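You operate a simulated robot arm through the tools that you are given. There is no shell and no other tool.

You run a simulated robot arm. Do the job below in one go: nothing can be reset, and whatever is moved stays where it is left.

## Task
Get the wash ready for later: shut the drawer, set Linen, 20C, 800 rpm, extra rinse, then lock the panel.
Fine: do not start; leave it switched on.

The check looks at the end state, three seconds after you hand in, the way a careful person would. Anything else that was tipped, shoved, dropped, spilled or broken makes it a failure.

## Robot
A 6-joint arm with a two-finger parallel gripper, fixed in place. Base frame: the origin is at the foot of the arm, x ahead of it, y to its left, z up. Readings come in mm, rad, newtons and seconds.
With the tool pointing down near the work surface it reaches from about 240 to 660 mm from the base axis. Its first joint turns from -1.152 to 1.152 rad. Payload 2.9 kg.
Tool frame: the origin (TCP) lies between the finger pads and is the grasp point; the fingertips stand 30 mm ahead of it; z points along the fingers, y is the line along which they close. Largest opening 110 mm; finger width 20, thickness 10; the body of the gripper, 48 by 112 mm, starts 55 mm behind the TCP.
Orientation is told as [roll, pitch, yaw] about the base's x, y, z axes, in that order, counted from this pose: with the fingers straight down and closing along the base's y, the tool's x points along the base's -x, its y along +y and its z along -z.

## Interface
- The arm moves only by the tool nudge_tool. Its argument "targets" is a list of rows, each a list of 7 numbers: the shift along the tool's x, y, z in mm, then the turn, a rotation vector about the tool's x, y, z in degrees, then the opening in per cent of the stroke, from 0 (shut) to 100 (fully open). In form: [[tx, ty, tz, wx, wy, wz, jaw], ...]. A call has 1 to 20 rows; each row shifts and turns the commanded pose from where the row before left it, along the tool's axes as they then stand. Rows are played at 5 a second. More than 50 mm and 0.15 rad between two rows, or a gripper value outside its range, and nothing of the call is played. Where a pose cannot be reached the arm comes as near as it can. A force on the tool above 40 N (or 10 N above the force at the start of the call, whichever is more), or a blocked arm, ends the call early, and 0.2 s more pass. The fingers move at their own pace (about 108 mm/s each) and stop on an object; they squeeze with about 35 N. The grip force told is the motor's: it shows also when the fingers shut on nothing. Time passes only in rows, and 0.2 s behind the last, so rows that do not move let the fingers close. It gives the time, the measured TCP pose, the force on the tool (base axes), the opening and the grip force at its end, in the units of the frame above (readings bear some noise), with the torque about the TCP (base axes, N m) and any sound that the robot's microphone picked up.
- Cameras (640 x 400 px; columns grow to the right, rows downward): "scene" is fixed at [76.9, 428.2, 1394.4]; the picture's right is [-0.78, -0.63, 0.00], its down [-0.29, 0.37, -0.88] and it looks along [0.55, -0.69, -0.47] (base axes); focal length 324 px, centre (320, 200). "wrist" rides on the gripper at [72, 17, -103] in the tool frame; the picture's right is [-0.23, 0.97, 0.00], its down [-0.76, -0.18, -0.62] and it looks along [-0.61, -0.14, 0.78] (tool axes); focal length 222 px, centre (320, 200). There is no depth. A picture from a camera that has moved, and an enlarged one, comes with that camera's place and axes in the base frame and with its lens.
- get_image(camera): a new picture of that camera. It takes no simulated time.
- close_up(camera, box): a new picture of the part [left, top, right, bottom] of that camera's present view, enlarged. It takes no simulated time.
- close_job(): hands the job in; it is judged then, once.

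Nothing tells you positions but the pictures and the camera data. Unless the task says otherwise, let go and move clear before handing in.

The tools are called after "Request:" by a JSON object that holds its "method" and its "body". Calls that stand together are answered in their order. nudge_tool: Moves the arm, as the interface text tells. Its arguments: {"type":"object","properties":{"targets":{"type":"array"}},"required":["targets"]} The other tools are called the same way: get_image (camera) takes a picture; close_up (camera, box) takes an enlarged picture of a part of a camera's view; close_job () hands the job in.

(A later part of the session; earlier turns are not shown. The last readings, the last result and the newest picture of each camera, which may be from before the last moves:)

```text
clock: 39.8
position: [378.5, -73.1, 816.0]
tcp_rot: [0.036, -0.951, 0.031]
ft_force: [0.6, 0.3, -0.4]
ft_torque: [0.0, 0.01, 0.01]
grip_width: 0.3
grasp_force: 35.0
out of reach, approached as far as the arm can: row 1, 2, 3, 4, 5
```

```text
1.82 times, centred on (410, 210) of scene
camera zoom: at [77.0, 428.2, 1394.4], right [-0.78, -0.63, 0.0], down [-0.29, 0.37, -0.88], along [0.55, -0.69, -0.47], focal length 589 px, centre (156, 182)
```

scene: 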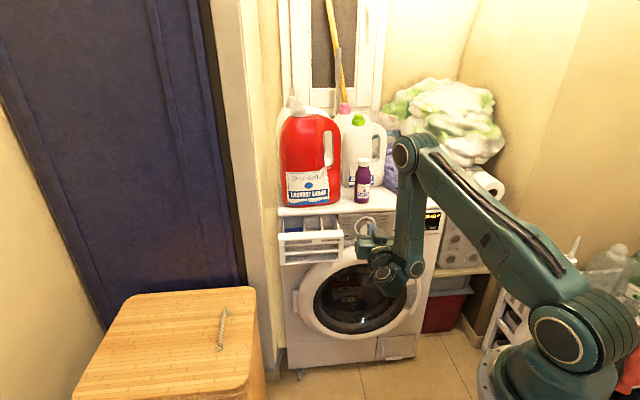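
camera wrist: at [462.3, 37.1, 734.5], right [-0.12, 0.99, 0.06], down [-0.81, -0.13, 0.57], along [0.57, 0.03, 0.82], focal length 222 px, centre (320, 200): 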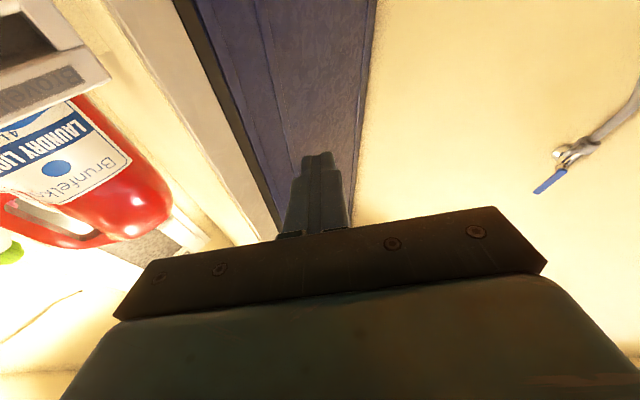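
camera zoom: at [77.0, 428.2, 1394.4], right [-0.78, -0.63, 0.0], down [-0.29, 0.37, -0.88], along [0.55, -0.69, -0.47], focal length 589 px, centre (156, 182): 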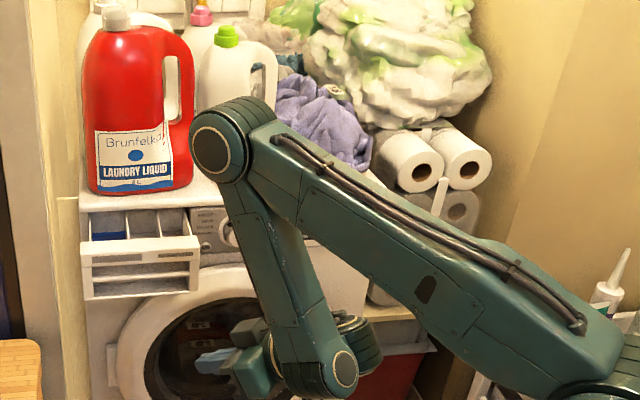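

Still in the same branch, since I wasn't pressed firmly against the sideways limit. I'll level again, then tip down while actively pressing the tool left against that limit.

Request:
{"method": "nudge_tool", "body": {"targets": [[-27, 0, 3.5, 0, -8.3, 0, 0], [-26, 0, 7.4, 0, -8.3, 0, 0], [-25, 0, 11, 0, -8.3, 0, 0], [-23, 0, 14.5, 0, -8.3, 0, 0], [-20.6, 0, 17.6, 0, -5, 0, 0], [0, -20, -3, -7, 0, 0, 0], [0, -20, -3, -7, 0, 0, 0], [0, -20, -3, -7, 0, 0, 0], [0, -20, 0, -7, 3, 0, 0], [0, -20, 0, -6, 5, 0, 0], [0, 0, 0, 0, 0, 0, 0]]}}

Request:
{"method": "close_up", "body": {"camera": "scene", "box": [250, 100, 490, 320]}}

```text
clock: 42.2
position: [518.2, 36.6, 918.1]
tcp_rot: [0.233, -1.494, 0.225]
ft_force: [0.8, 0.3, 0.0]
ft_torque: [0.0, 0.0, 0.01]
grip_width: 0.0
grasp_force: 34.7
out of reach, approached as far as the arm can: row 6, 7, 8, 9, 10
```

```text
1.82 times, centred on (370, 210) of scene
camera zoom: at [76.9, 428.2, 1394.4], right [-0.78, -0.63, 0.0], down [-0.29, 0.37, -0.88], along [0.55, -0.69, -0.47], focal length 589 px, centre (229, 182)
```

zoom: 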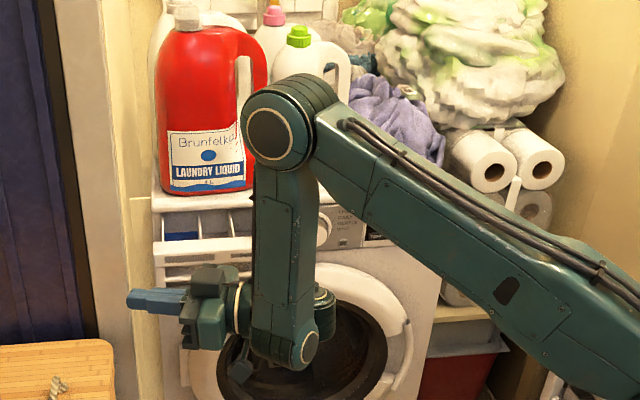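

Request:
{"method": "nudge_tool", "body": {"targets": [[0, -30, 0, -5, 6, 0, 0], [0, -30, 0, -5, 6, 0, 0], [0, -30, 0, -5, 6, 0, 0], [0, -30, 0, -5, 6, 0, 0]]}}

Request:
{"method": "close_up", "body": {"camera": "scene", "box": [230, 100, 510, 330]}}

```text
clock: 43.2
position: [355.4, 163.2, 845.8]
tcp_rot: [0.229, -1.08, 0.605]
ft_force: [0.3, -0.7, -0.1]
ft_torque: [0.02, 0.01, -0.02]
grip_width: 0.0
grasp_force: 35.2
out of reach, approached as far as the arm can: row 1, 2, 3, 4
```

```text
1.74 times, centred on (370, 215) of scene
camera zoom: at [77.0, 428.2, 1394.4], right [-0.78, -0.63, 0.0], down [-0.29, 0.37, -0.88], along [0.55, -0.69, -0.47], focal length 563 px, centre (233, 174)
```

zoom: 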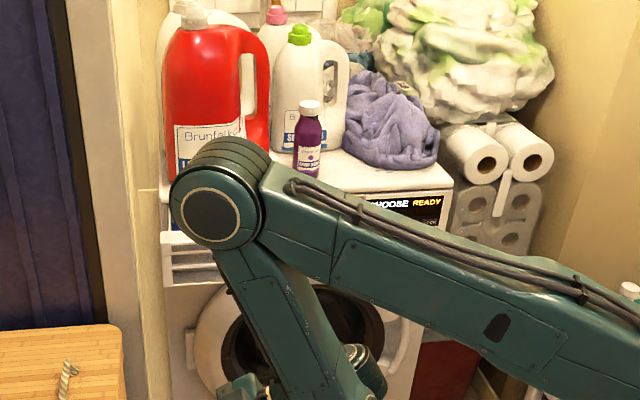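

Request:
{"method": "nudge_tool", "body": {"targets": [[0, -28, 5, 8, 0, 0, 0], [0, -28, 5, 8, 0, 0, 0], [0, -28, 5, 8, 0, 0, 0], [0, -28, 5, 8, 0, 0, 0], [0, 0, 0, 0, 0, 0, 0]]}}

Request:
{"method": "get_image", "body": {"camera": "scene"}}

```text
clock: 44.4
position: [437.2, 83.0, 832.9]
tcp_rot: [-0.31, -1.077, 0.606]
ft_force: [-0.4, -0.7, 0.1]
ft_torque: [0.03, -0.02, 0.02]
grip_width: 0.0
grasp_force: 34.6
```

```text
taken
```

scene: 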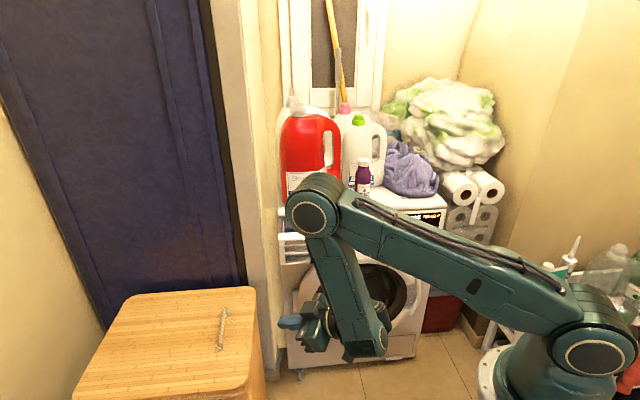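

Request:
{"method": "nudge_tool", "body": {"targets": [[-12, 0, 25, 0, 0, 0, 0], [-12, 0, 25, 0, 0, 0, 0], [-12, 0, 25, 0, 0, 0, 0]]}}

```text
clock: 45.2
position: [446.5, 83.0, 806.6]
tcp_rot: [-0.339, -1.067, 0.591]
ft_force: [0.1, -0.1, -0.2]
ft_torque: [0.0, -0.04, 0.0]
grip_width: 0.0
grasp_force: 34.7
out of reach, approached as far as the arm can: row 1, 2, 3
```

Still the same branch. Maybe the joint at its stop is the tool-roll joint, so I'll test whether rolling the fingers about their axis frees things (still in free space).

Request:
{"method": "nudge_tool", "body": {"targets": [[0, 0, 0, 0, 0, 8, 0], [0, 0, 0, 0, 0, 8, 0], [0, 0, 0, 0, 0, 8, 0], [0, 0, 0, 0, 0, 8, 0], [0, 0, 0, 0, 0, 8, 0], [0, 0, 0, 0, 0, 0, 0]]}}

Request:
{"method": "nudge_tool", "body": {"targets": [[0, 0, 20, 0, 0, 0, 0], [0, 0, 20, 0, 0, 0, 0]]}}

Request:
{"method": "get_image", "body": {"camera": "scene"}}

```text
clock: 46.6
position: [450.0, 75.4, 785.1]
tcp_rot: [0.542, -0.942, -0.485]
ft_force: [-0.1, 0.7, -0.3]
ft_torque: [-0.01, -0.02, 0.03]
grip_width: 0.0
grasp_force: 34.9
out of reach, approached as far as the arm can: row 1, 2
```

```text
clock: 47.2
position: [484.0, 80.3, 764.7]
tcp_rot: [0.541, -0.942, -0.482]
ft_force: [-0.4, -0.2, 0.4]
ft_torque: [-0.03, 0.01, -0.01]
grip_width: 0.0
grasp_force: 35.4
```

```text
taken
```

scene: 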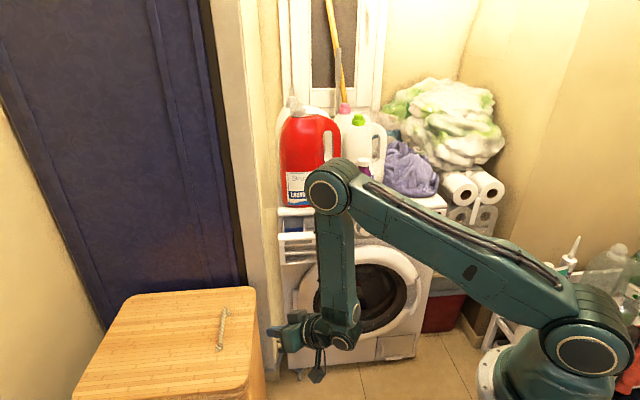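

Rolling the fingers freed the arm. I'll test more reach in this roll, staying clear of the washer.

Request:
{"method": "nudge_tool", "body": {"targets": [[0, 0, 0, 0, 0, 8, 0], [0, 0, 0, 0, 0, 8, 0], [0, 0, 0, 0, 0, 8, 0], [0, 0, 0, 0, 0, 8, 0], [0, 0, 30, 0, 0, 0, 0], [0, 0, 30, 0, 0, 0, 0], [0, 0, 0, 0, 0, 0, 0]]}}

Request:
{"method": "get_image", "body": {"camera": "wrist"}}

Request:
{"method": "get_image", "body": {"camera": "scene"}}

```text
clock: 48.8
position: [537.1, 88.8, 736.0]
tcp_rot: [0.937, -0.553, -1.046]
ft_force: [0.4, 0.4, -0.3]
ft_torque: [0.03, 0.03, 0.02]
grip_width: 0.2
grasp_force: 35.2
```

```text
taken
camera wrist: at [423.5, 138.1, 762.4], right [0.39, 0.48, 0.79], down [-0.26, -0.76, 0.59], along [0.88, -0.44, -0.17], focal length 222 px, centre (320, 200)
```

wrist: 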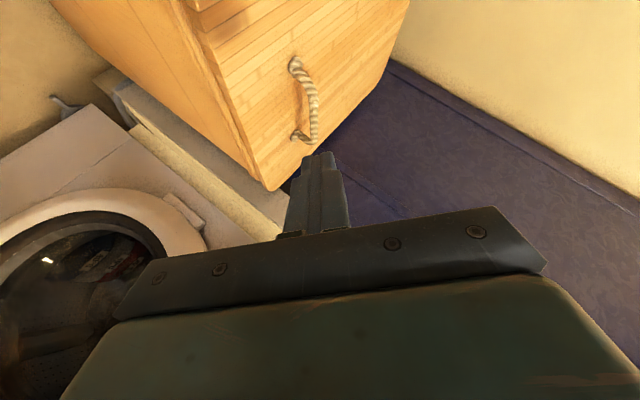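

```text
taken
```

scene: 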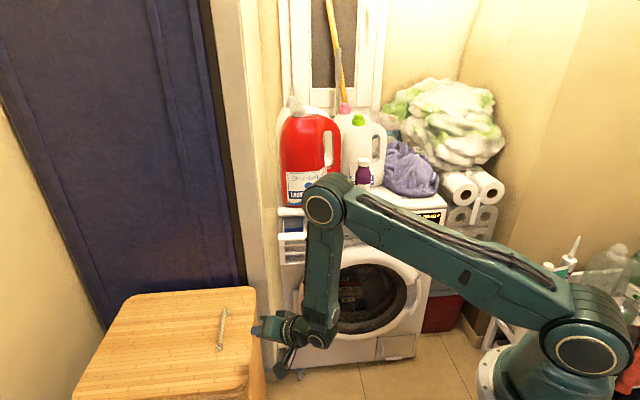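

It's free now: r≈545 with a 30° downward tilt and no limit reported. I'll raise it away from the hamper and complete the roll to 90°.

Request:
{"method": "nudge_tool", "body": {"targets": [[-12.5, 16.6, -12, 0, 0, 7.4, 0], [-10.4, 18, -12, 0, 0, 7.4, 0], [-7.9, 19.2, -12, 0, 0, 7.4, 0], [-5.4, 20, -12, 0, 0, 7.4, 0], [-2.7, 20.6, -12, 0, 0, 7.4, 0], [0, 0, 0, 0, 0, 0, 0]]}}

```text
clock: 50.2
position: [537.6, 89.1, 855.3]
tcp_rot: [1.042, -0.007, -1.41]
ft_force: [-0.1, -0.9, 0.5]
ft_torque: [0.0, 0.01, -0.03]
grip_width: 0.0
grasp_force: 34.8
```

No limits. Now I turn to face the machine (yaw −45°) while moving across, still about 60 mm in front of the drawer.

Request:
{"method": "nudge_tool", "body": {"targets": [[-35.8, -5.4, -9.3, 0, -6.68, 3.86, 0], [-36.9, -2.9, -5, 0, -6.68, 3.86, 0], [-37.3, -0.5, -0.8, 0, -6.68, 3.86, 0], [-37.1, 2.1, 3.6, 0, -6.68, 3.86, 0], [-36.2, 4.5, 7.9, 0, -6.68, 3.86, 0], [-34.7, 6.9, 12, 0, -6.68, 3.86, 0], [-32.5, 9.2, 15.9, 0, -6.68, 3.86, 0], [0, 0, 0, 0, 0, 0, 0]]}}

Request:
{"method": "get_image", "body": {"camera": "scene"}}

Request:
{"method": "get_image", "body": {"camera": "wrist"}}

```text
clock: 52.0
position: [501.8, -171.8, 858.0]
tcp_rot: [1.05, -0.01, -2.354]
ft_force: [-0.9, 0.0, -0.7]
ft_torque: [-0.01, -0.02, 0.03]
grip_width: 0.1
grasp_force: 35.3
```

```text
taken
```

scene: 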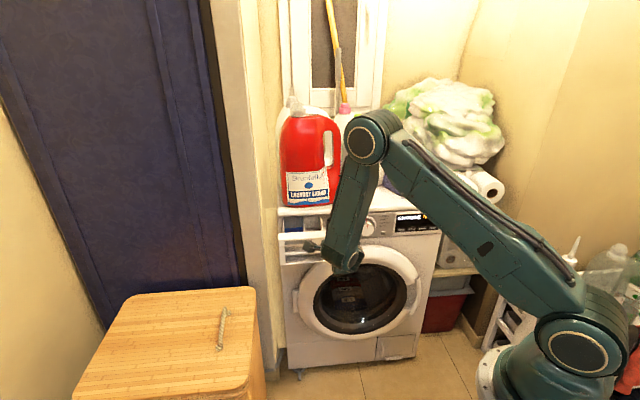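

```text
taken
camera wrist: at [495.6, -63.2, 924.8], right [0.19, -0.5, 0.85], down [-0.98, -0.09, 0.16], along [0.0, -0.86, -0.51], focal length 222 px, centre (320, 200)
```

wrist: 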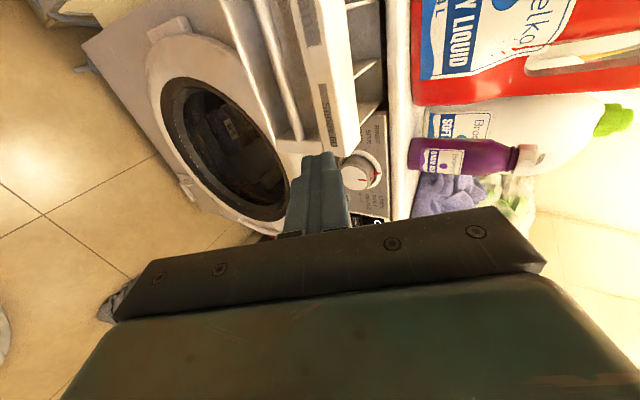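

The arm is free and correctly oriented. I'll lower to the drawer's upper bar near its centre, then push.

Request:
{"method": "nudge_tool", "body": {"targets": [[30, -19, 11, 0, 0, 0, 0], [30, -19, 11, 0, 0, 0, 0], [0, 10, 17.3, 0, 0, 0, 0], [0, 10, 17.3, 0, 0, 0, 0], [0, 6, 10.4, 0, 0, 0, 0], [0, 0, 0, 0, 0, 0, 0]]}}

Request:
{"method": "get_image", "body": {"camera": "wrist"}}

Request:
{"method": "close_up", "body": {"camera": "scene", "box": [260, 190, 420, 290]}}

```text
clock: 53.4
position: [580.6, -164.0, 813.4]
tcp_rot: [1.052, -0.006, -2.353]
ft_force: [-0.3, -0.1, 0.1]
ft_torque: [0.03, -0.01, 0.0]
grip_width: 0.0
grasp_force: 34.9
```

```text
taken
camera wrist: at [575.0, -56.3, 879.5], right [0.19, -0.5, 0.85], down [-0.98, -0.1, 0.16], along [0.0, -0.86, -0.51], focal length 222 px, centre (320, 200)
```

wrist: 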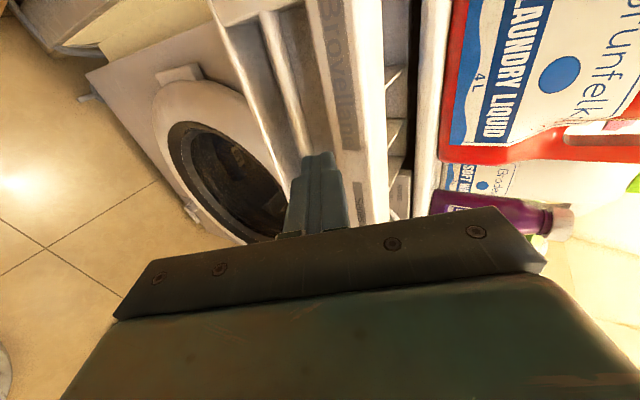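

```text
4.00 times, centred on (340, 240) of scene
camera zoom: at [77.0, 428.2, 1394.4], right [-0.78, -0.63, 0.0], down [-0.29, 0.37, -0.88], along [0.55, -0.69, -0.47], focal length 1296 px, centre (240, 40)
```

zoom: 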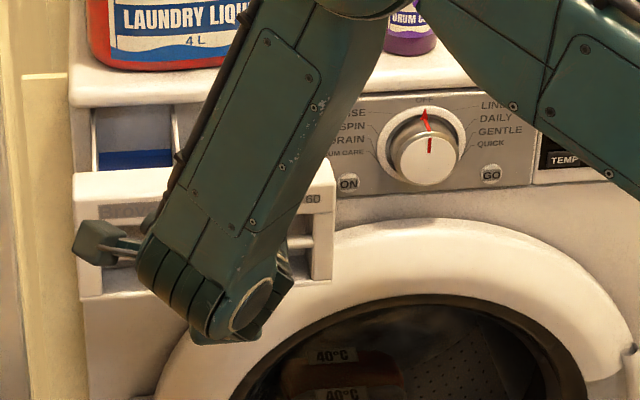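

Request:
{"method": "nudge_tool", "body": {"targets": [[0, 6, 10.4, 0, 0, 0, 0], [0, 6, 10.4, 0, 0, 0, 0], [0, 6, 10.4, 0, 0, 0, 0], [0, 6, 10.4, 0, 0, 0, 0], [0, 6, 10.4, 0, 0, 0, 0], [0, 6, 10.4, 0, 0, 0, 0]]}}

Request:
{"method": "get_image", "body": {"camera": "wrist"}}

Request:
{"method": "close_up", "body": {"camera": "scene", "box": [260, 190, 420, 290]}}

```text
clock: 54.8
position: [631.8, -216.2, 812.8]
tcp_rot: [1.052, -0.008, -2.353]
ft_force: [0.2, 0.7, -1.5]
ft_torque: [0.01, 0.0, 0.01]
grip_width: 0.0
grasp_force: 34.4
```

```text
taken
camera wrist: at [626.7, -107.3, 879.3], right [0.19, -0.5, 0.85], down [-0.98, -0.1, 0.16], along [0.0, -0.86, -0.51], focal length 222 px, centre (320, 200)
```

wrist: 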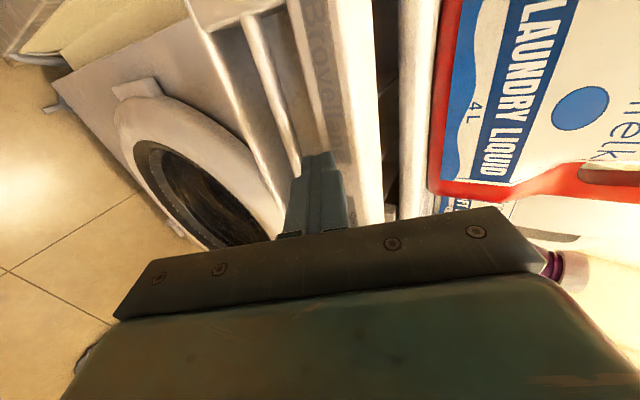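

```text
4.00 times, centred on (340, 240) of scene
camera zoom: at [76.9, 428.2, 1394.4], right [-0.78, -0.63, 0.0], down [-0.29, 0.37, -0.88], along [0.55, -0.69, -0.47], focal length 1296 px, centre (240, 40)
```

zoom: 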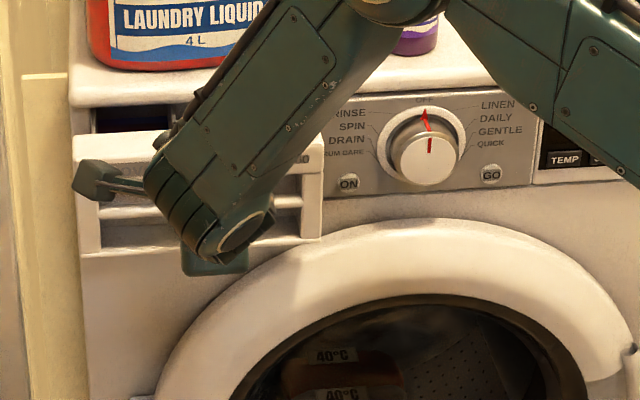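

Request:
{"method": "get_image", "body": {"camera": "scene"}}

```text
taken
```

scene: 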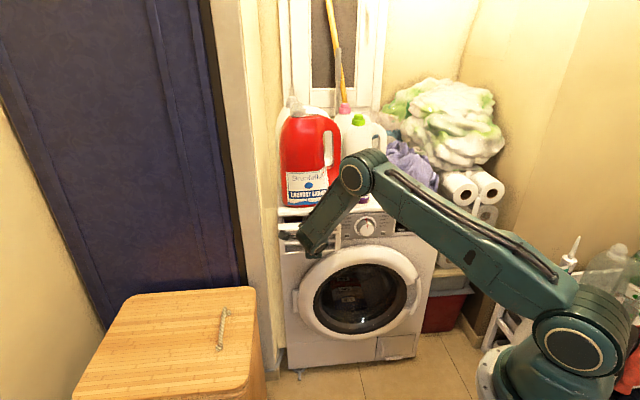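

The elbow is well clear of the bottles. I'll keep pushing.

Request:
{"method": "nudge_tool", "body": {"targets": [[0, 6, 10.4, 0, 0, 0, 0], [0, 6, 10.4, 0, 0, 0, 0], [0, 6, 10.4, 0, 0, 0, 0], [0, 4, 6.9, 0, 0, 0, 0], [0, 2.5, 4.3, 0, 0, 0, 0]]}}

Request:
{"method": "close_up", "body": {"camera": "scene", "box": [260, 190, 420, 290]}}

Request:
{"method": "get_image", "body": {"camera": "wrist"}}

```text
clock: 56.0
position: [667.6, -250.5, 813.3]
tcp_rot: [1.051, -0.009, -2.352]
ft_force: [-1.6, -0.2, 0.2]
ft_torque: [0.0, -0.04, -0.03]
grip_width: 0.0
grasp_force: 34.6
```

```text
4.00 times, centred on (340, 240) of scene
camera zoom: at [76.9, 428.2, 1394.4], right [-0.78, -0.63, 0.0], down [-0.29, 0.37, -0.88], along [0.55, -0.69, -0.47], focal length 1296 px, centre (240, 40)
```

zoom: 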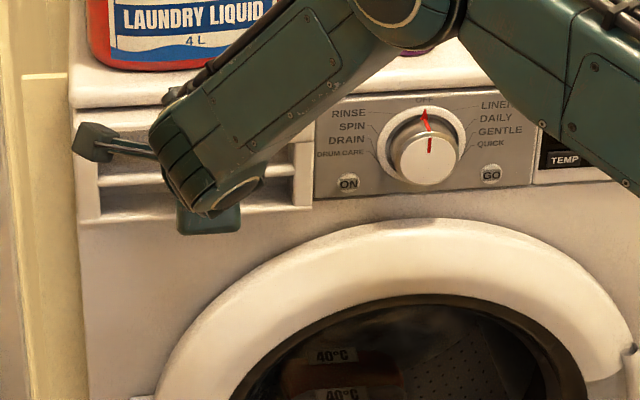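

```text
taken
camera wrist: at [661.2, -141.3, 880.0], right [0.19, -0.5, 0.85], down [-0.98, -0.1, 0.16], along [0.0, -0.86, -0.51], focal length 222 px, centre (320, 200)
```

wrist: 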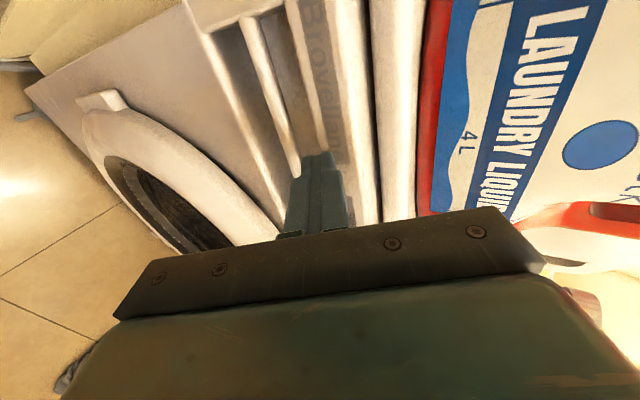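

Request:
{"method": "nudge_tool", "body": {"targets": [[0, 2, 3.46, 0, 0, 0, 0], [0, 2, 3.46, 0, 0, 0, 0], [0, 2, 3.46, 0, 0, 0, 0], [0, 2, 3.46, 0, 0, 0, 0]]}}

Request:
{"method": "close_up", "body": {"camera": "scene", "box": [270, 200, 366, 260]}}

```text
clock: 57.0
position: [677.7, -260.6, 813.9]
tcp_rot: [1.051, -0.007, -2.351]
ft_force: [-0.7, 1.3, 0.6]
ft_torque: [0.02, 0.01, 0.0]
grip_width: 0.0
grasp_force: 34.4
```

```text
6.67 times, centred on (318, 230) of scene
camera zoom: at [76.9, 428.2, 1394.4], right [-0.78, -0.63, 0.0], down [-0.29, 0.37, -0.88], along [0.55, -0.69, -0.47], focal length 2159 px, centre (333, 0)
```

zoom: 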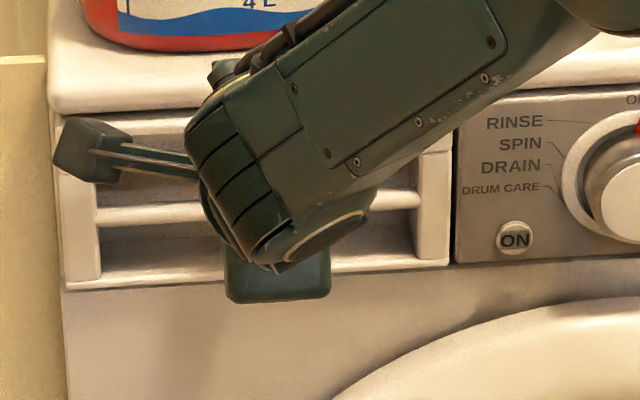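

Request:
{"method": "nudge_tool", "body": {"targets": [[0, 1.5, 2.6, 0, 0, 0, 0], [0, 1.5, 2.6, 0, 0, 0, 0], [0, 1.5, 2.6, 0, 0, 0, 0], [0, 1.5, 2.6, 0, 0, 0, 0], [0, 0, 0, 0, 0, 0, 0]]}}

Request:
{"method": "close_up", "body": {"camera": "scene", "box": [270, 200, 366, 260]}}

```text
clock: 57.5
position: [679.8, -261.8, 813.6]
tcp_rot: [1.048, -0.014, -2.352]
ft_force: [-19.9, 13.2, 12.3]
ft_torque: [-0.15, -0.13, -0.18]
grip_width: 0.0
grasp_force: 35.2
stopped in row 2: the force on the tool passed its limit at 50 N (the readings are from after the stop); the commanded pose is now the measured one
```

```text
6.67 times, centred on (318, 230) of scene
camera zoom: at [76.2, 428.6, 1394.3], right [-0.78, -0.63, 0.0], down [-0.29, 0.36, -0.88], along [0.55, -0.69, -0.47], focal length 2159 px, centre (333, 0)
```

zoom: 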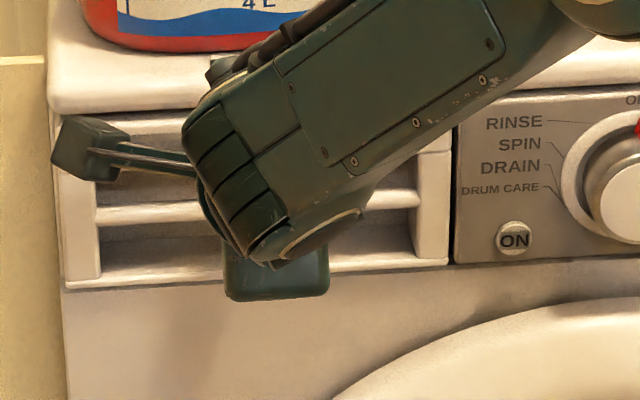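

The drawer hit its stop, so it's shut. I'll back off and check.

Request:
{"method": "nudge_tool", "body": {"targets": [[0, -15, -26, 0, 0, 0, 0], [0, -20, -34.6, 0, 0, 0, 0], [0, -20, -34.6, 0, 0, 0, 0], [-40, 0, 0, 0, 0, 0, 0], [-40, 0, 0, 0, 0, 0, 0], [0, 0, 0, 0, 0, 0, 0]]}}

Request:
{"method": "close_up", "body": {"camera": "scene", "box": [260, 190, 420, 290]}}

Request:
{"method": "get_image", "body": {"camera": "wrist"}}

```text
clock: 58.9
position: [546.6, -242.8, 815.4]
tcp_rot: [1.045, -0.012, -2.353]
ft_force: [0.7, -0.1, 0.3]
ft_torque: [0.0, -0.02, 0.02]
grip_width: 0.0
grasp_force: 34.8
```

```text
4.00 times, centred on (340, 240) of scene
camera zoom: at [76.9, 428.2, 1394.4], right [-0.78, -0.63, 0.0], down [-0.29, 0.37, -0.88], along [0.55, -0.69, -0.47], focal length 1296 px, centre (240, 40)
```

zoom: 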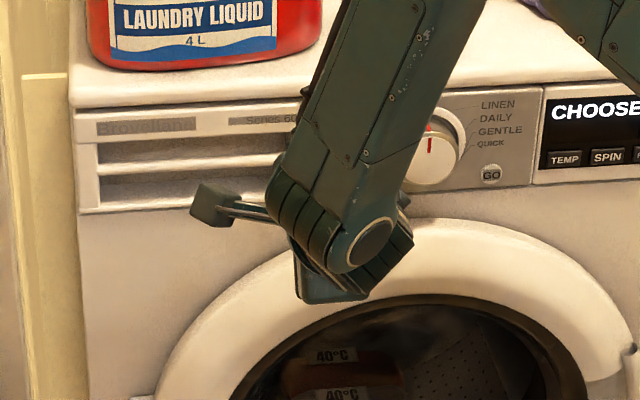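

```text
taken
camera wrist: at [541.2, -133.9, 881.2], right [0.19, -0.5, 0.85], down [-0.98, -0.1, 0.17], along [0.0, -0.86, -0.51], focal length 222 px, centre (320, 200)
```

wrist: 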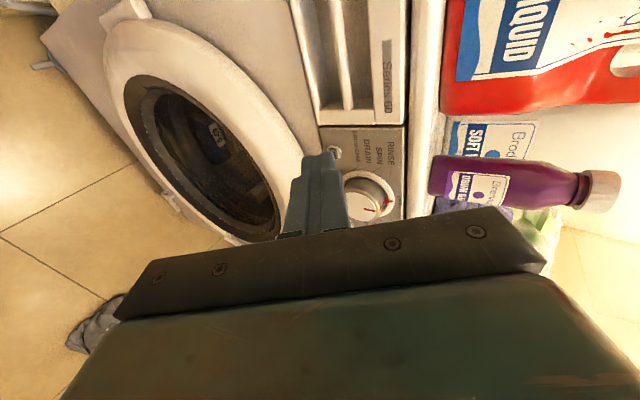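

The drawer is flush. Next I move in front of the dial and level the tool.

Request:
{"method": "nudge_tool", "body": {"targets": [[-40, 0, -5, 0, 0, 0, 0], [-40, 0, -5, 0, 0, 0, 0], [-40, 0, -5, 0, 0, 0, 0], [0, 0, 0, -7.5, 0, 0, 0], [0, 0, 0, -7.5, 0, 0, 0], [0, 0, 0, -7.5, 0, 0, 0], [0, 0, 0, -7.5, 0, 0, 0], [0, 0, 0, 0, 0, 0, 0]]}}

Request:
{"method": "get_image", "body": {"camera": "scene"}}

Request:
{"method": "get_image", "body": {"camera": "wrist"}}

```text
clock: 60.7
position: [496.6, -351.6, 830.7]
tcp_rot: [1.568, -0.014, -2.351]
ft_force: [-0.2, 0.0, 0.0]
ft_torque: [-0.01, 0.01, -0.01]
grip_width: 0.2
grasp_force: 35.2
out of reach, approached as far as the arm can: row 6, 7
```

```text
taken
```

scene: 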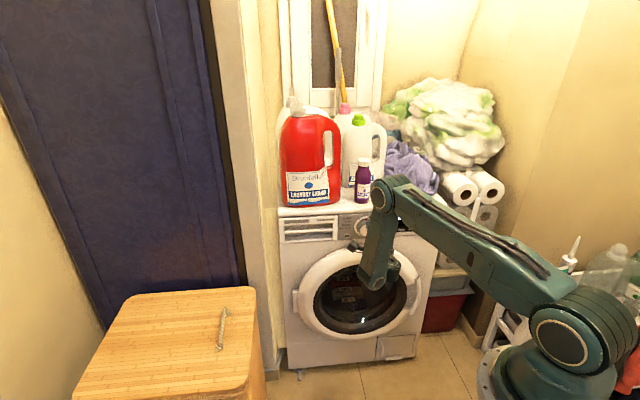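

```text
taken
camera wrist: at [475.6, -228.2, 846.6], right [-0.15, -0.15, 0.98], down [-0.98, -0.1, -0.17], along [0.13, -0.98, -0.14], focal length 222 px, centre (320, 200)
```

wrist: 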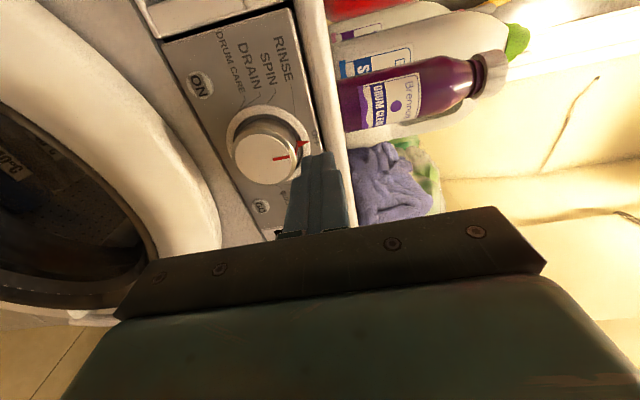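

Request:
{"method": "close_up", "body": {"camera": "wrist", "box": [160, 20, 352, 240]}}

Request:
{"method": "close_up", "body": {"camera": "scene", "box": [330, 200, 450, 260]}}

```text
1.82 times, centred on (256, 130) of wrist
camera zoom: at [475.6, -228.2, 846.6], right [-0.15, -0.15, 0.98], down [-0.98, -0.1, -0.17], along [0.13, -0.98, -0.14], focal length 404 px, centre (436, 327)
```

zoom: 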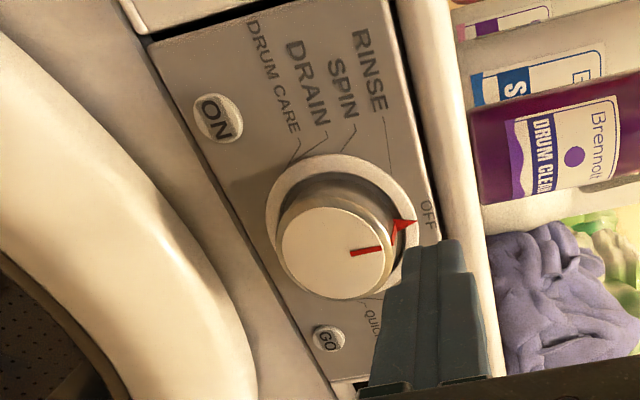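

```text
5.33 times, centred on (390, 230) of scene
camera zoom: at [77.0, 428.2, 1394.4], right [-0.78, -0.63, 0.0], down [-0.29, 0.37, -0.88], along [0.55, -0.69, -0.47], focal length 1728 px, centre (-53, 40)
```

zoom: 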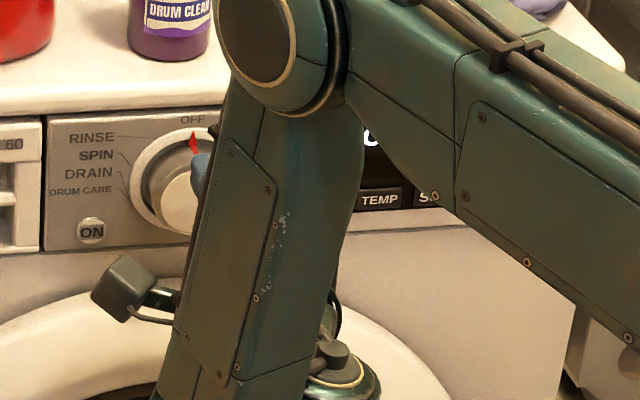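

The dial centre comes out at about Y=94, z=777, with the face at Z≈670. I'll open the fingers and lower in line with the dial axis.

Request:
{"method": "nudge_tool", "body": {"targets": [[-4, -18, 0, 0, 0, 0, 73], [-4, -18, 0, 0, 0, 0, 73], [0, -17.5, 0, 0, 0, 0, 73], [0, 0, 0, 0, 0, 0, 73]]}}

Request:
{"method": "get_image", "body": {"camera": "wrist"}}

Request:
{"method": "close_up", "body": {"camera": "scene", "box": [310, 190, 430, 265]}}

```text
clock: 61.7
position: [491.7, -358.2, 775.4]
tcp_rot: [1.568, -0.014, -2.351]
ft_force: [-0.3, -0.3, -0.2]
ft_torque: [-0.03, 0.02, 0.01]
grip_width: 80.6
grasp_force: 0.2
```

```text
taken
camera wrist: at [470.5, -235.0, 792.4], right [-0.15, -0.15, 0.98], down [-0.98, -0.1, -0.16], along [0.13, -0.98, -0.14], focal length 222 px, centre (320, 200)
```

wrist: 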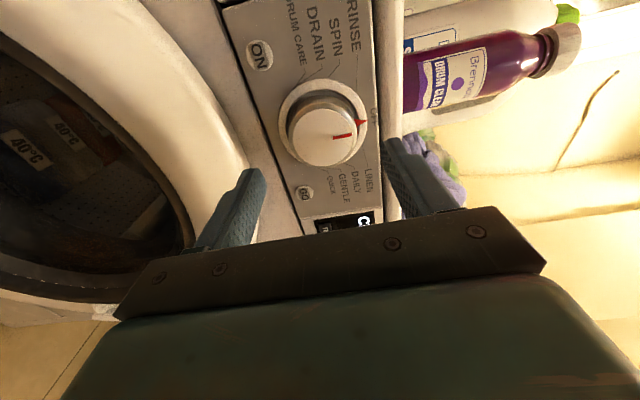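

```text
5.33 times, centred on (370, 228) of scene
camera zoom: at [76.9, 428.2, 1394.4], right [-0.78, -0.63, 0.0], down [-0.29, 0.37, -0.88], along [0.55, -0.69, -0.47], focal length 1728 px, centre (53, 53)
```

zoom: 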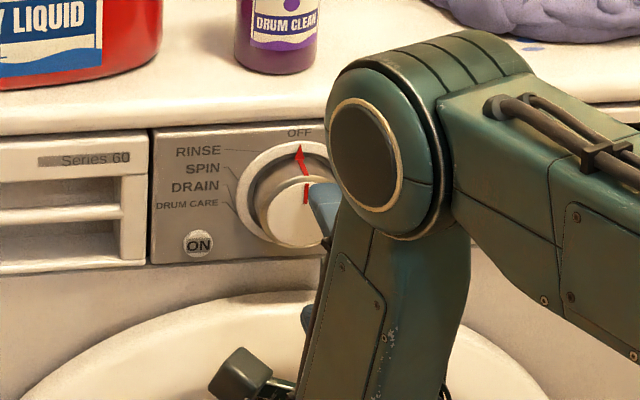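

The fingers straddle the dial. I advance along its axis in small steps.

Request:
{"method": "nudge_tool", "body": {"targets": [[0, 1.5, 12, 0, 0, 0, 73], [0, 0, 12, 0, 0, 0, 73], [0, 0, 12, 0, 0, 0, 73], [0, 0, 10, 0, 0, 0, 73], [0, 0, 8, 0, 0, 0, 73], [0, 0, 0, 0, 0, 0, 73]]}}

Request:
{"method": "get_image", "body": {"camera": "wrist"}}

Request:
{"method": "close_up", "body": {"camera": "scene", "box": [310, 190, 430, 265]}}

```text
clock: 63.1
position: [530.2, -396.9, 777.7]
tcp_rot: [1.568, -0.012, -2.352]
ft_force: [1.1, -0.2, 1.0]
ft_torque: [0.0, 0.03, 0.02]
grip_width: 80.4
grasp_force: 0.0
```

```text
taken
camera wrist: at [507.6, -272.4, 794.5], right [-0.15, -0.15, 0.98], down [-0.98, -0.1, -0.17], along [0.13, -0.98, -0.14], focal length 222 px, centre (320, 200)
```

wrist: 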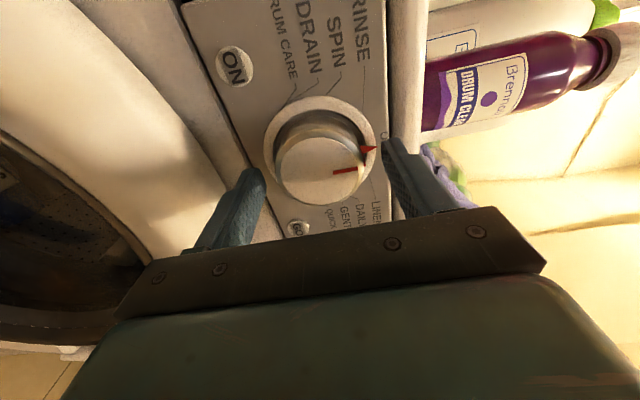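

```text
5.33 times, centred on (370, 228) of scene
camera zoom: at [77.0, 428.2, 1394.4], right [-0.78, -0.63, 0.0], down [-0.29, 0.37, -0.88], along [0.55, -0.69, -0.47], focal length 1728 px, centre (53, 53)
```

zoom: 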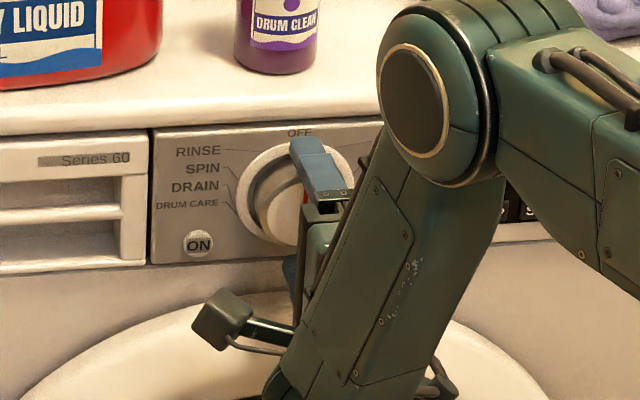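

Fingertips are about 15 mm past the dial face. Now I close on it.

Request:
{"method": "nudge_tool", "body": {"targets": [[0, 0, 0, 0, 0, 0, 40], [0, 0, 0, 0, 0, 0, 30], [0, 0, 0, 0, 0, 0, 30]]}}

Request:
{"method": "get_image", "body": {"camera": "wrist"}}

```text
clock: 63.9
position: [530.0, -396.0, 777.3]
tcp_rot: [1.568, -0.011, -2.351]
ft_force: [4.5, -4.5, -3.1]
ft_torque: [0.09, 0.08, -0.1]
grip_width: 55.2
grasp_force: 45.2
```

```text
taken
camera wrist: at [507.6, -272.4, 794.3], right [-0.15, -0.15, 0.98], down [-0.98, -0.1, -0.17], along [0.13, -0.98, -0.14], focal length 222 px, centre (320, 200)
```

wrist: 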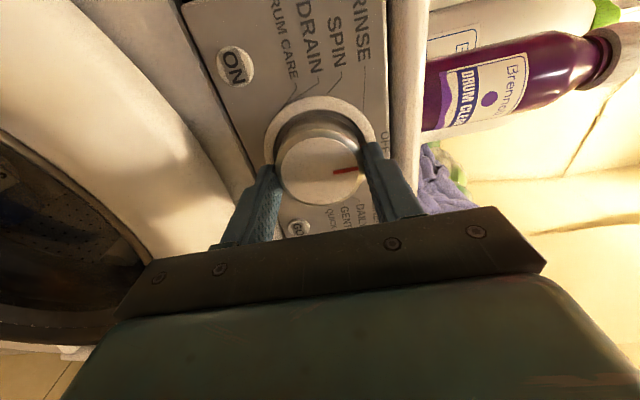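

Gripped the dial at about 55 mm. Turning clockwise in small steps toward LINEN.

Request:
{"method": "nudge_tool", "body": {"targets": [[0, 0, 0, 0, 0, 5, 30], [0, 0, 0, 0, 0, 5, 30], [0, 0, 0, 0, 0, 5, 30], [0, 0, 0, 0, 0, 5, 30], [0, 0, 0, 0, 0, 0, 30]]}}

Request:
{"method": "get_image", "body": {"camera": "wrist"}}

Request:
{"method": "close_up", "body": {"camera": "scene", "box": [310, 190, 450, 270]}}

```text
clock: 65.1
position: [529.0, -394.4, 777.7]
tcp_rot: [1.569, 0.338, -2.352]
ft_force: [2.7, -2.4, -3.8]
ft_torque: [0.07, 0.04, 0.15]
grip_width: 54.9
grasp_force: 44.9
```

```text
taken
camera wrist: at [500.5, -279.4, 818.2], right [-0.38, -0.38, 0.84], down [-0.91, -0.03, -0.42], along [0.18, -0.92, -0.34], focal length 222 px, centre (320, 200)
```

wrist: 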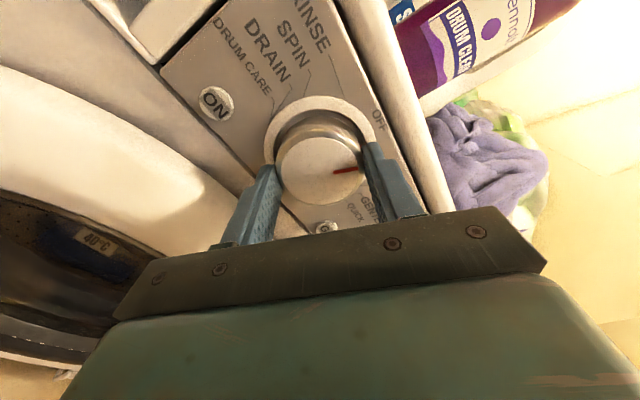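

```text
4.57 times, centred on (380, 230) of scene
camera zoom: at [77.1, 428.1, 1394.4], right [-0.78, -0.63, 0.0], down [-0.29, 0.37, -0.88], along [0.55, -0.69, -0.47], focal length 1481 px, centre (46, 63)
```

zoom: 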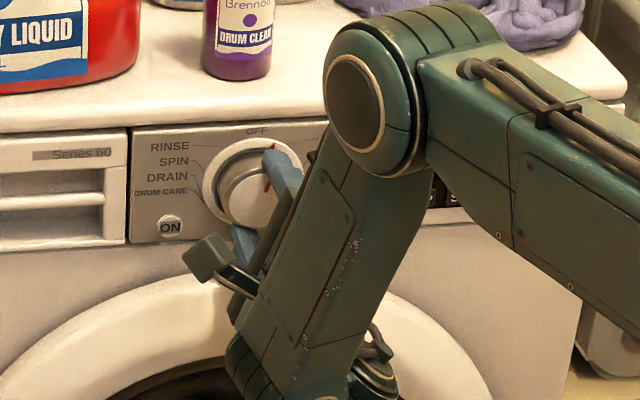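

The dial follows the gripper. From the leader lines, LINEN sits about 36° from OFF, so I turn 16° more.

Request:
{"method": "nudge_tool", "body": {"targets": [[0, 0, 0, 0, 0, 5, 30], [0, 0, 0, 0, 0, 5, 30], [0, 0, 0, 0, 0, 6, 30], [0, 0, 0, 0, 0, 0, 30]]}}

Request:
{"method": "close_up", "body": {"camera": "wrist", "box": [150, 0, 450, 240]}}

Request:
{"method": "close_up", "body": {"camera": "scene", "box": [310, 190, 450, 270]}}

```text
clock: 65.9
position: [530.2, -397.8, 777.4]
tcp_rot: [1.567, 0.565, -2.349]
ft_force: [-18.1, 11.0, 11.5]
ft_torque: [-0.41, -0.45, 0.28]
grip_width: 55.6
grasp_force: 44.6
out of reach, approached as far as the arm can: row 3
stopped in row 3: the force on the tool passed its limit at 50 N (the readings are from after the stop); the commanded pose is now the measured one
```

```text
1.67 times, centred on (300, 120) of wrist
camera zoom: at [494.1, -289.8, 831.4], right [-0.5, -0.51, 0.7], down [-0.83, 0.05, -0.56], along [0.25, -0.86, -0.45], focal length 370 px, centre (353, 333)
```

zoom: 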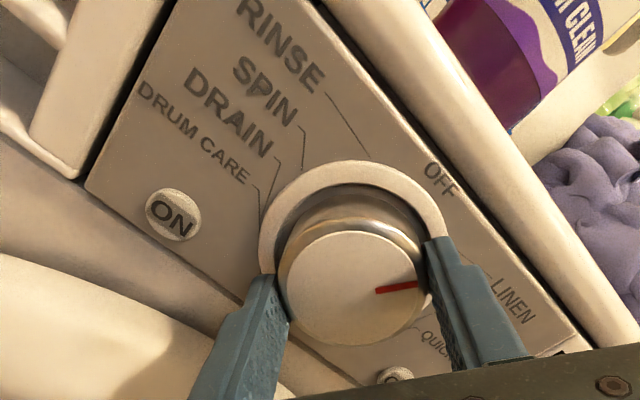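

```text
4.57 times, centred on (380, 230) of scene
camera zoom: at [76.4, 428.6, 1394.3], right [-0.78, -0.63, 0.0], down [-0.29, 0.36, -0.88], along [0.55, -0.69, -0.47], focal length 1481 px, centre (46, 63)
```

zoom: 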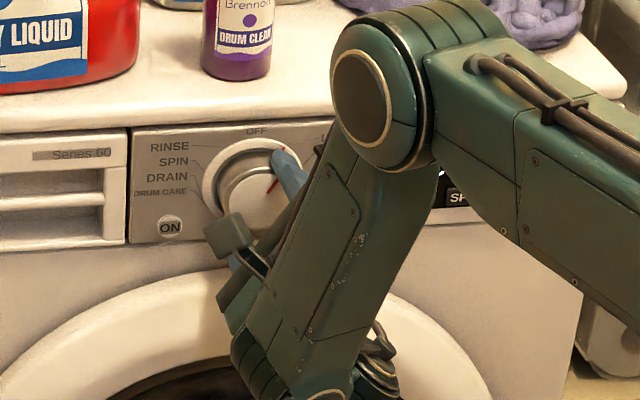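

I reached a limit near 33° of turn and the force stop kicked in. I'll release, back off straight, and read the display.

Request:
{"method": "nudge_tool", "body": {"targets": [[0, 0, 0, 0, 0, 0, 73], [0, 0, 0, 0, 0, 0, 73], [0, 0, -8, 0, 0, 0, 73], [0, 0, -12, 0, 0, 0, 73], [0, 0, -20, 0, 0, 0, 73], [0, 0, -20, 0, 0, 0, 73]]}}

Request:
{"method": "get_image", "body": {"camera": "wrist"}}

Request:
{"method": "close_up", "body": {"camera": "scene", "box": [310, 190, 450, 270]}}

```text
clock: 67.3
position: [531.0, -398.1, 776.3]
tcp_rot: [1.563, 0.569, -2.351]
ft_force: [0.2, 0.9, -0.9]
ft_torque: [-0.02, 0.0, 0.04]
grip_width: 80.4
grasp_force: 0.1
out of reach, approached as far as the arm can: row 3, 4, 5, 6
```

```text
taken
camera wrist: at [494.7, -290.2, 831.0], right [-0.5, -0.51, 0.7], down [-0.83, 0.05, -0.56], along [0.25, -0.86, -0.45], focal length 222 px, centre (320, 200)
```

wrist: 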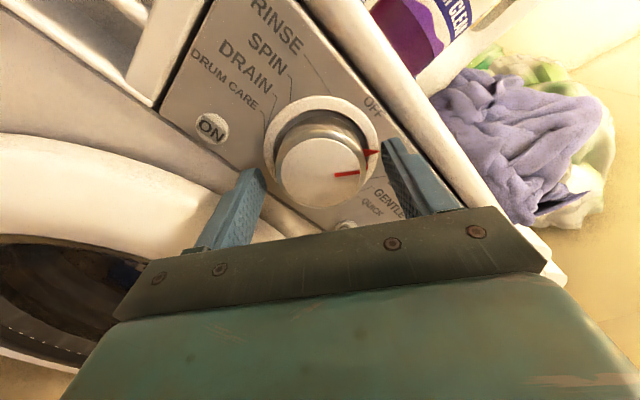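

```text
4.57 times, centred on (380, 230) of scene
camera zoom: at [76.9, 428.2, 1394.4], right [-0.78, -0.63, 0.0], down [-0.29, 0.37, -0.88], along [0.55, -0.69, -0.47], focal length 1481 px, centre (46, 63)
```

zoom: 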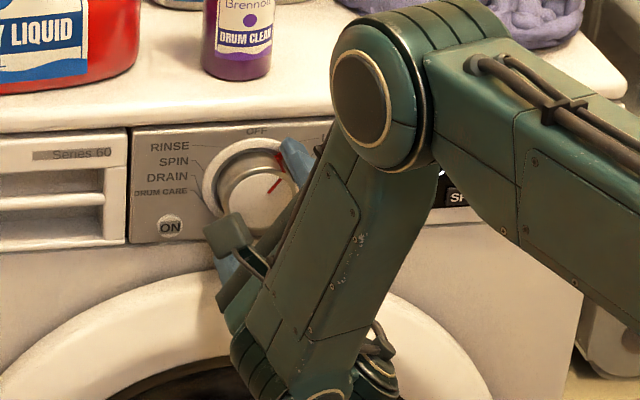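

The retreat is blocked at this roll. With the fingers open and clear of the dial, I'll roll back and then retreat.

Request:
{"method": "nudge_tool", "body": {"targets": [[0, 0, 0, 0, 0, -6, 73], [0, 0, 0, 0, 0, -6, 73], [0, 0, 0, 0, 0, -6, 73], [0, 0, 0, 0, 0, -6, 73], [0, 0, 0, 0, 0, -6, 73], [0, 0, -12, 0, 0, 0, 73], [0, 0, -15, 0, 0, 0, 73], [0, 0, -15, 0, 0, 0, 73], [0, 0, 0, 0, 0, 0, 73]]}}

Request:
{"method": "get_image", "body": {"camera": "wrist"}}

Request:
{"method": "close_up", "body": {"camera": "scene", "box": [310, 190, 450, 270]}}

```text
clock: 69.3
position: [500.9, -368.9, 776.5]
tcp_rot: [1.565, 0.046, -2.347]
ft_force: [-0.4, 0.9, -0.4]
ft_torque: [-0.02, 0.0, 0.01]
grip_width: 80.0
grasp_force: 0.0
```

```text
taken
camera wrist: at [478.3, -246.2, 798.5], right [-0.19, -0.2, 0.96], down [-0.97, -0.1, -0.21], along [0.14, -0.98, -0.17], focal length 222 px, centre (320, 200)
```

wrist: 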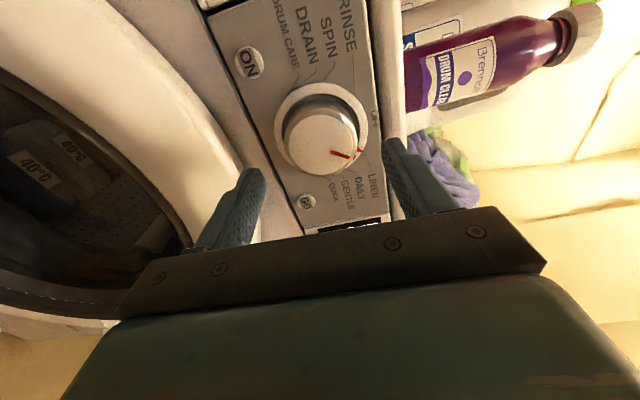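

```text
4.57 times, centred on (380, 230) of scene
camera zoom: at [76.9, 428.2, 1394.4], right [-0.78, -0.63, 0.0], down [-0.29, 0.37, -0.88], along [0.55, -0.69, -0.47], focal length 1481 px, centre (46, 63)
```

zoom: 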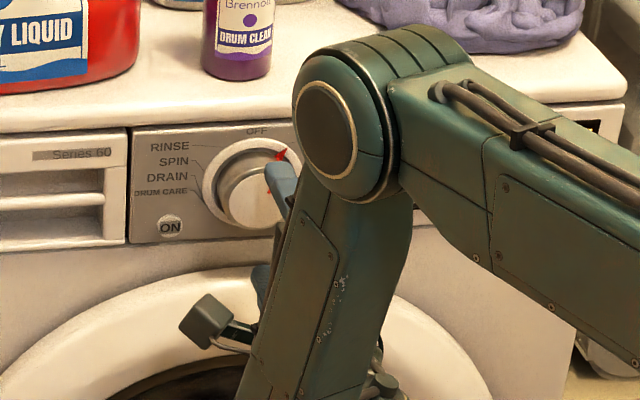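

The dial now points at LINEN. I'll back away, close the fingers, tilt down 30°, move right and read the display.

Request:
{"method": "nudge_tool", "body": {"targets": [[0, 0, -10, 7.5, 0, -2.6, 73], [0, 0, -10, 7.5, 0, 0, 20], [0, 0, -10, 7.5, 0, 0, 0], [0, 0, -10, 7.5, 0, 0, 0], [0, 0, 0, 0, 0, 0, 0]]}}

Request:
{"method": "get_image", "body": {"camera": "wrist"}}

Request:
{"method": "close_up", "body": {"camera": "scene", "box": [310, 190, 450, 270]}}

```text
clock: 70.5
position: [473.5, -341.3, 785.6]
tcp_rot: [1.039, -0.001, -2.345]
ft_force: [0.3, 0.6, 0.6]
ft_torque: [0.0, -0.02, 0.0]
grip_width: 0.0
grasp_force: 35.1
```

```text
taken
camera wrist: at [467.2, -234.6, 852.5], right [0.2, -0.51, 0.84], down [-0.98, -0.11, 0.16], along [0.01, -0.86, -0.52], focal length 222 px, centre (320, 200)
```

wrist: 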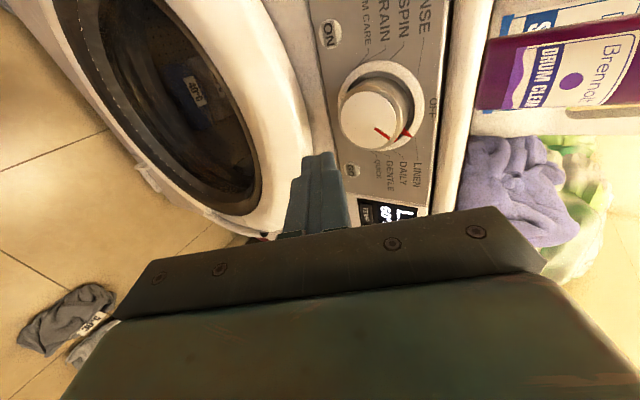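

```text
4.57 times, centred on (380, 230) of scene
camera zoom: at [76.9, 428.2, 1394.4], right [-0.78, -0.63, 0.0], down [-0.29, 0.37, -0.88], along [0.55, -0.69, -0.47], focal length 1481 px, centre (46, 63)
```

zoom: 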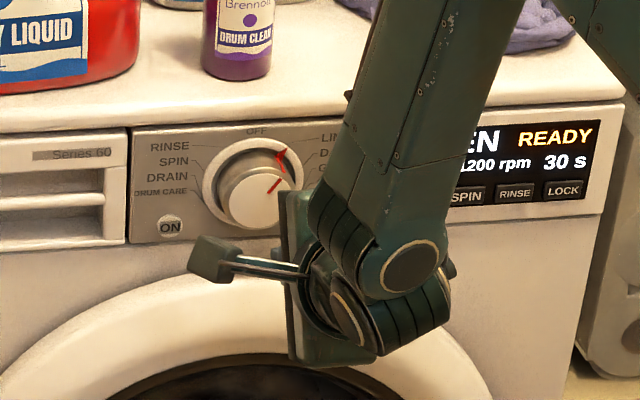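

Request:
{"method": "close_up", "body": {"camera": "scene", "box": [400, 200, 450, 245]}}

Request:
{"method": "close_up", "body": {"camera": "wrist", "box": [320, 100, 440, 240]}}

```text
8.89 times, centred on (425, 222) of scene
camera zoom: at [76.9, 428.2, 1394.4], right [-0.78, -0.63, 0.0], down [-0.29, 0.37, -0.88], along [0.55, -0.69, -0.47], focal length 2879 px, centre (-613, 0)
```

zoom: 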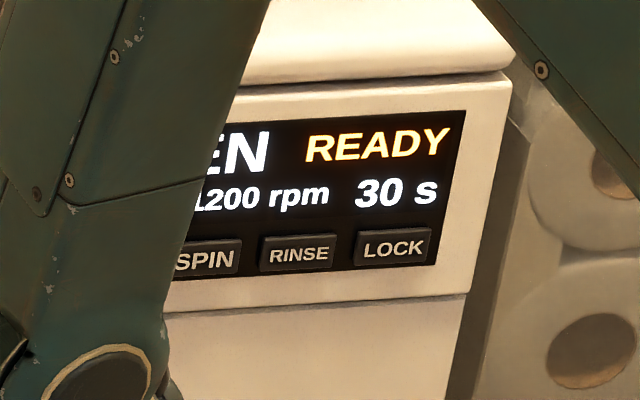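

```text
2.86 times, centred on (380, 170) of wrist
camera zoom: at [467.2, -234.6, 852.5], right [0.2, -0.51, 0.84], down [-0.98, -0.11, 0.16], along [0.01, -0.86, -0.52], focal length 635 px, centre (149, 286)
```

zoom: 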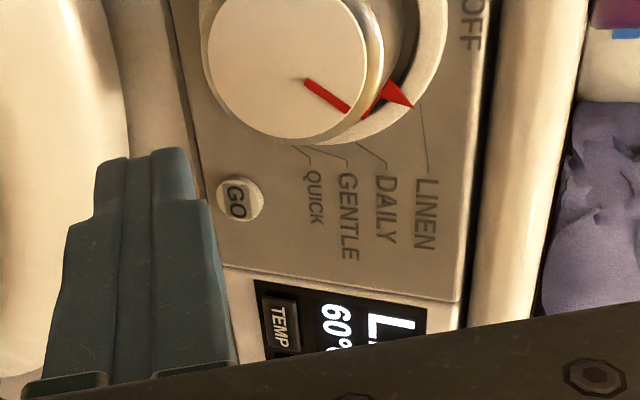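

The display reads LINEN, 60°C, 1200 rpm, 30 s, READY. Next I move in front of the TEMP button with the fingers closed.

Request:
{"method": "nudge_tool", "body": {"targets": [[-43.7, 0, 0, 0, 0, 0, 0], [-43.7, 0, 0, 0, 0, 0, 0], [-43.6, 0, 0, 0, 0, 0, 0], [0, -10, 5.8, 0, 0, 0, 0], [0, -10, 5.8, 0, 0, 0, 0], [0, 7.5, 13, 0, 0, 0, 0], [0, 7.5, 13, 0, 0, 0, 0], [0, 0, 0, 0, 0, 0, 0]]}}

Request:
{"method": "get_image", "body": {"camera": "wrist"}}

Request:
{"method": "get_image", "body": {"camera": "scene"}}

```text
clock: 72.3
position: [403.5, -456.9, 762.3]
tcp_rot: [1.042, -0.001, -2.343]
ft_force: [0.1, -0.6, 0.1]
ft_torque: [-0.02, -0.03, 0.0]
grip_width: 0.2
grasp_force: 34.9
```

```text
taken
camera wrist: at [397.5, -349.1, 829.3], right [0.19, -0.51, 0.84], down [-0.98, -0.11, 0.16], along [0.01, -0.86, -0.52], focal length 222 px, centre (320, 200)
```

wrist: 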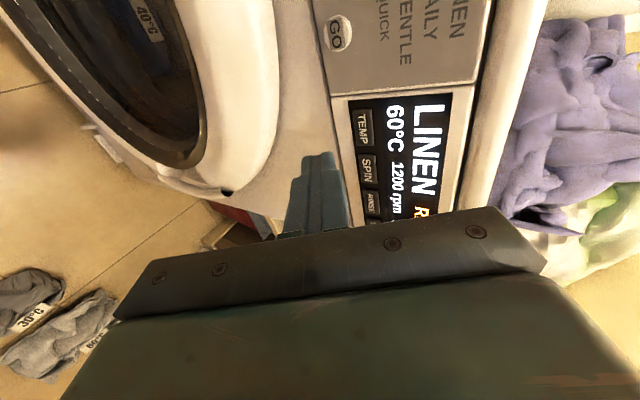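

```text
taken
```

scene: 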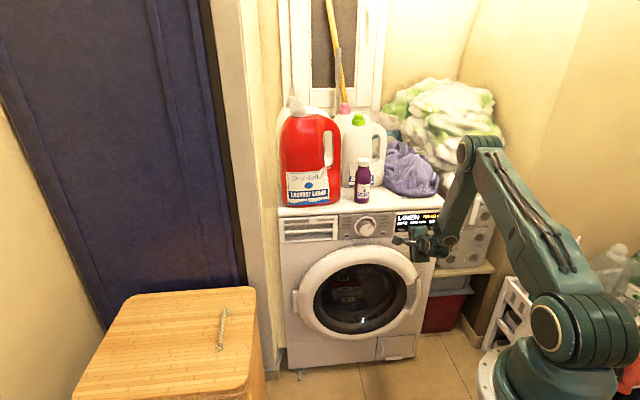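

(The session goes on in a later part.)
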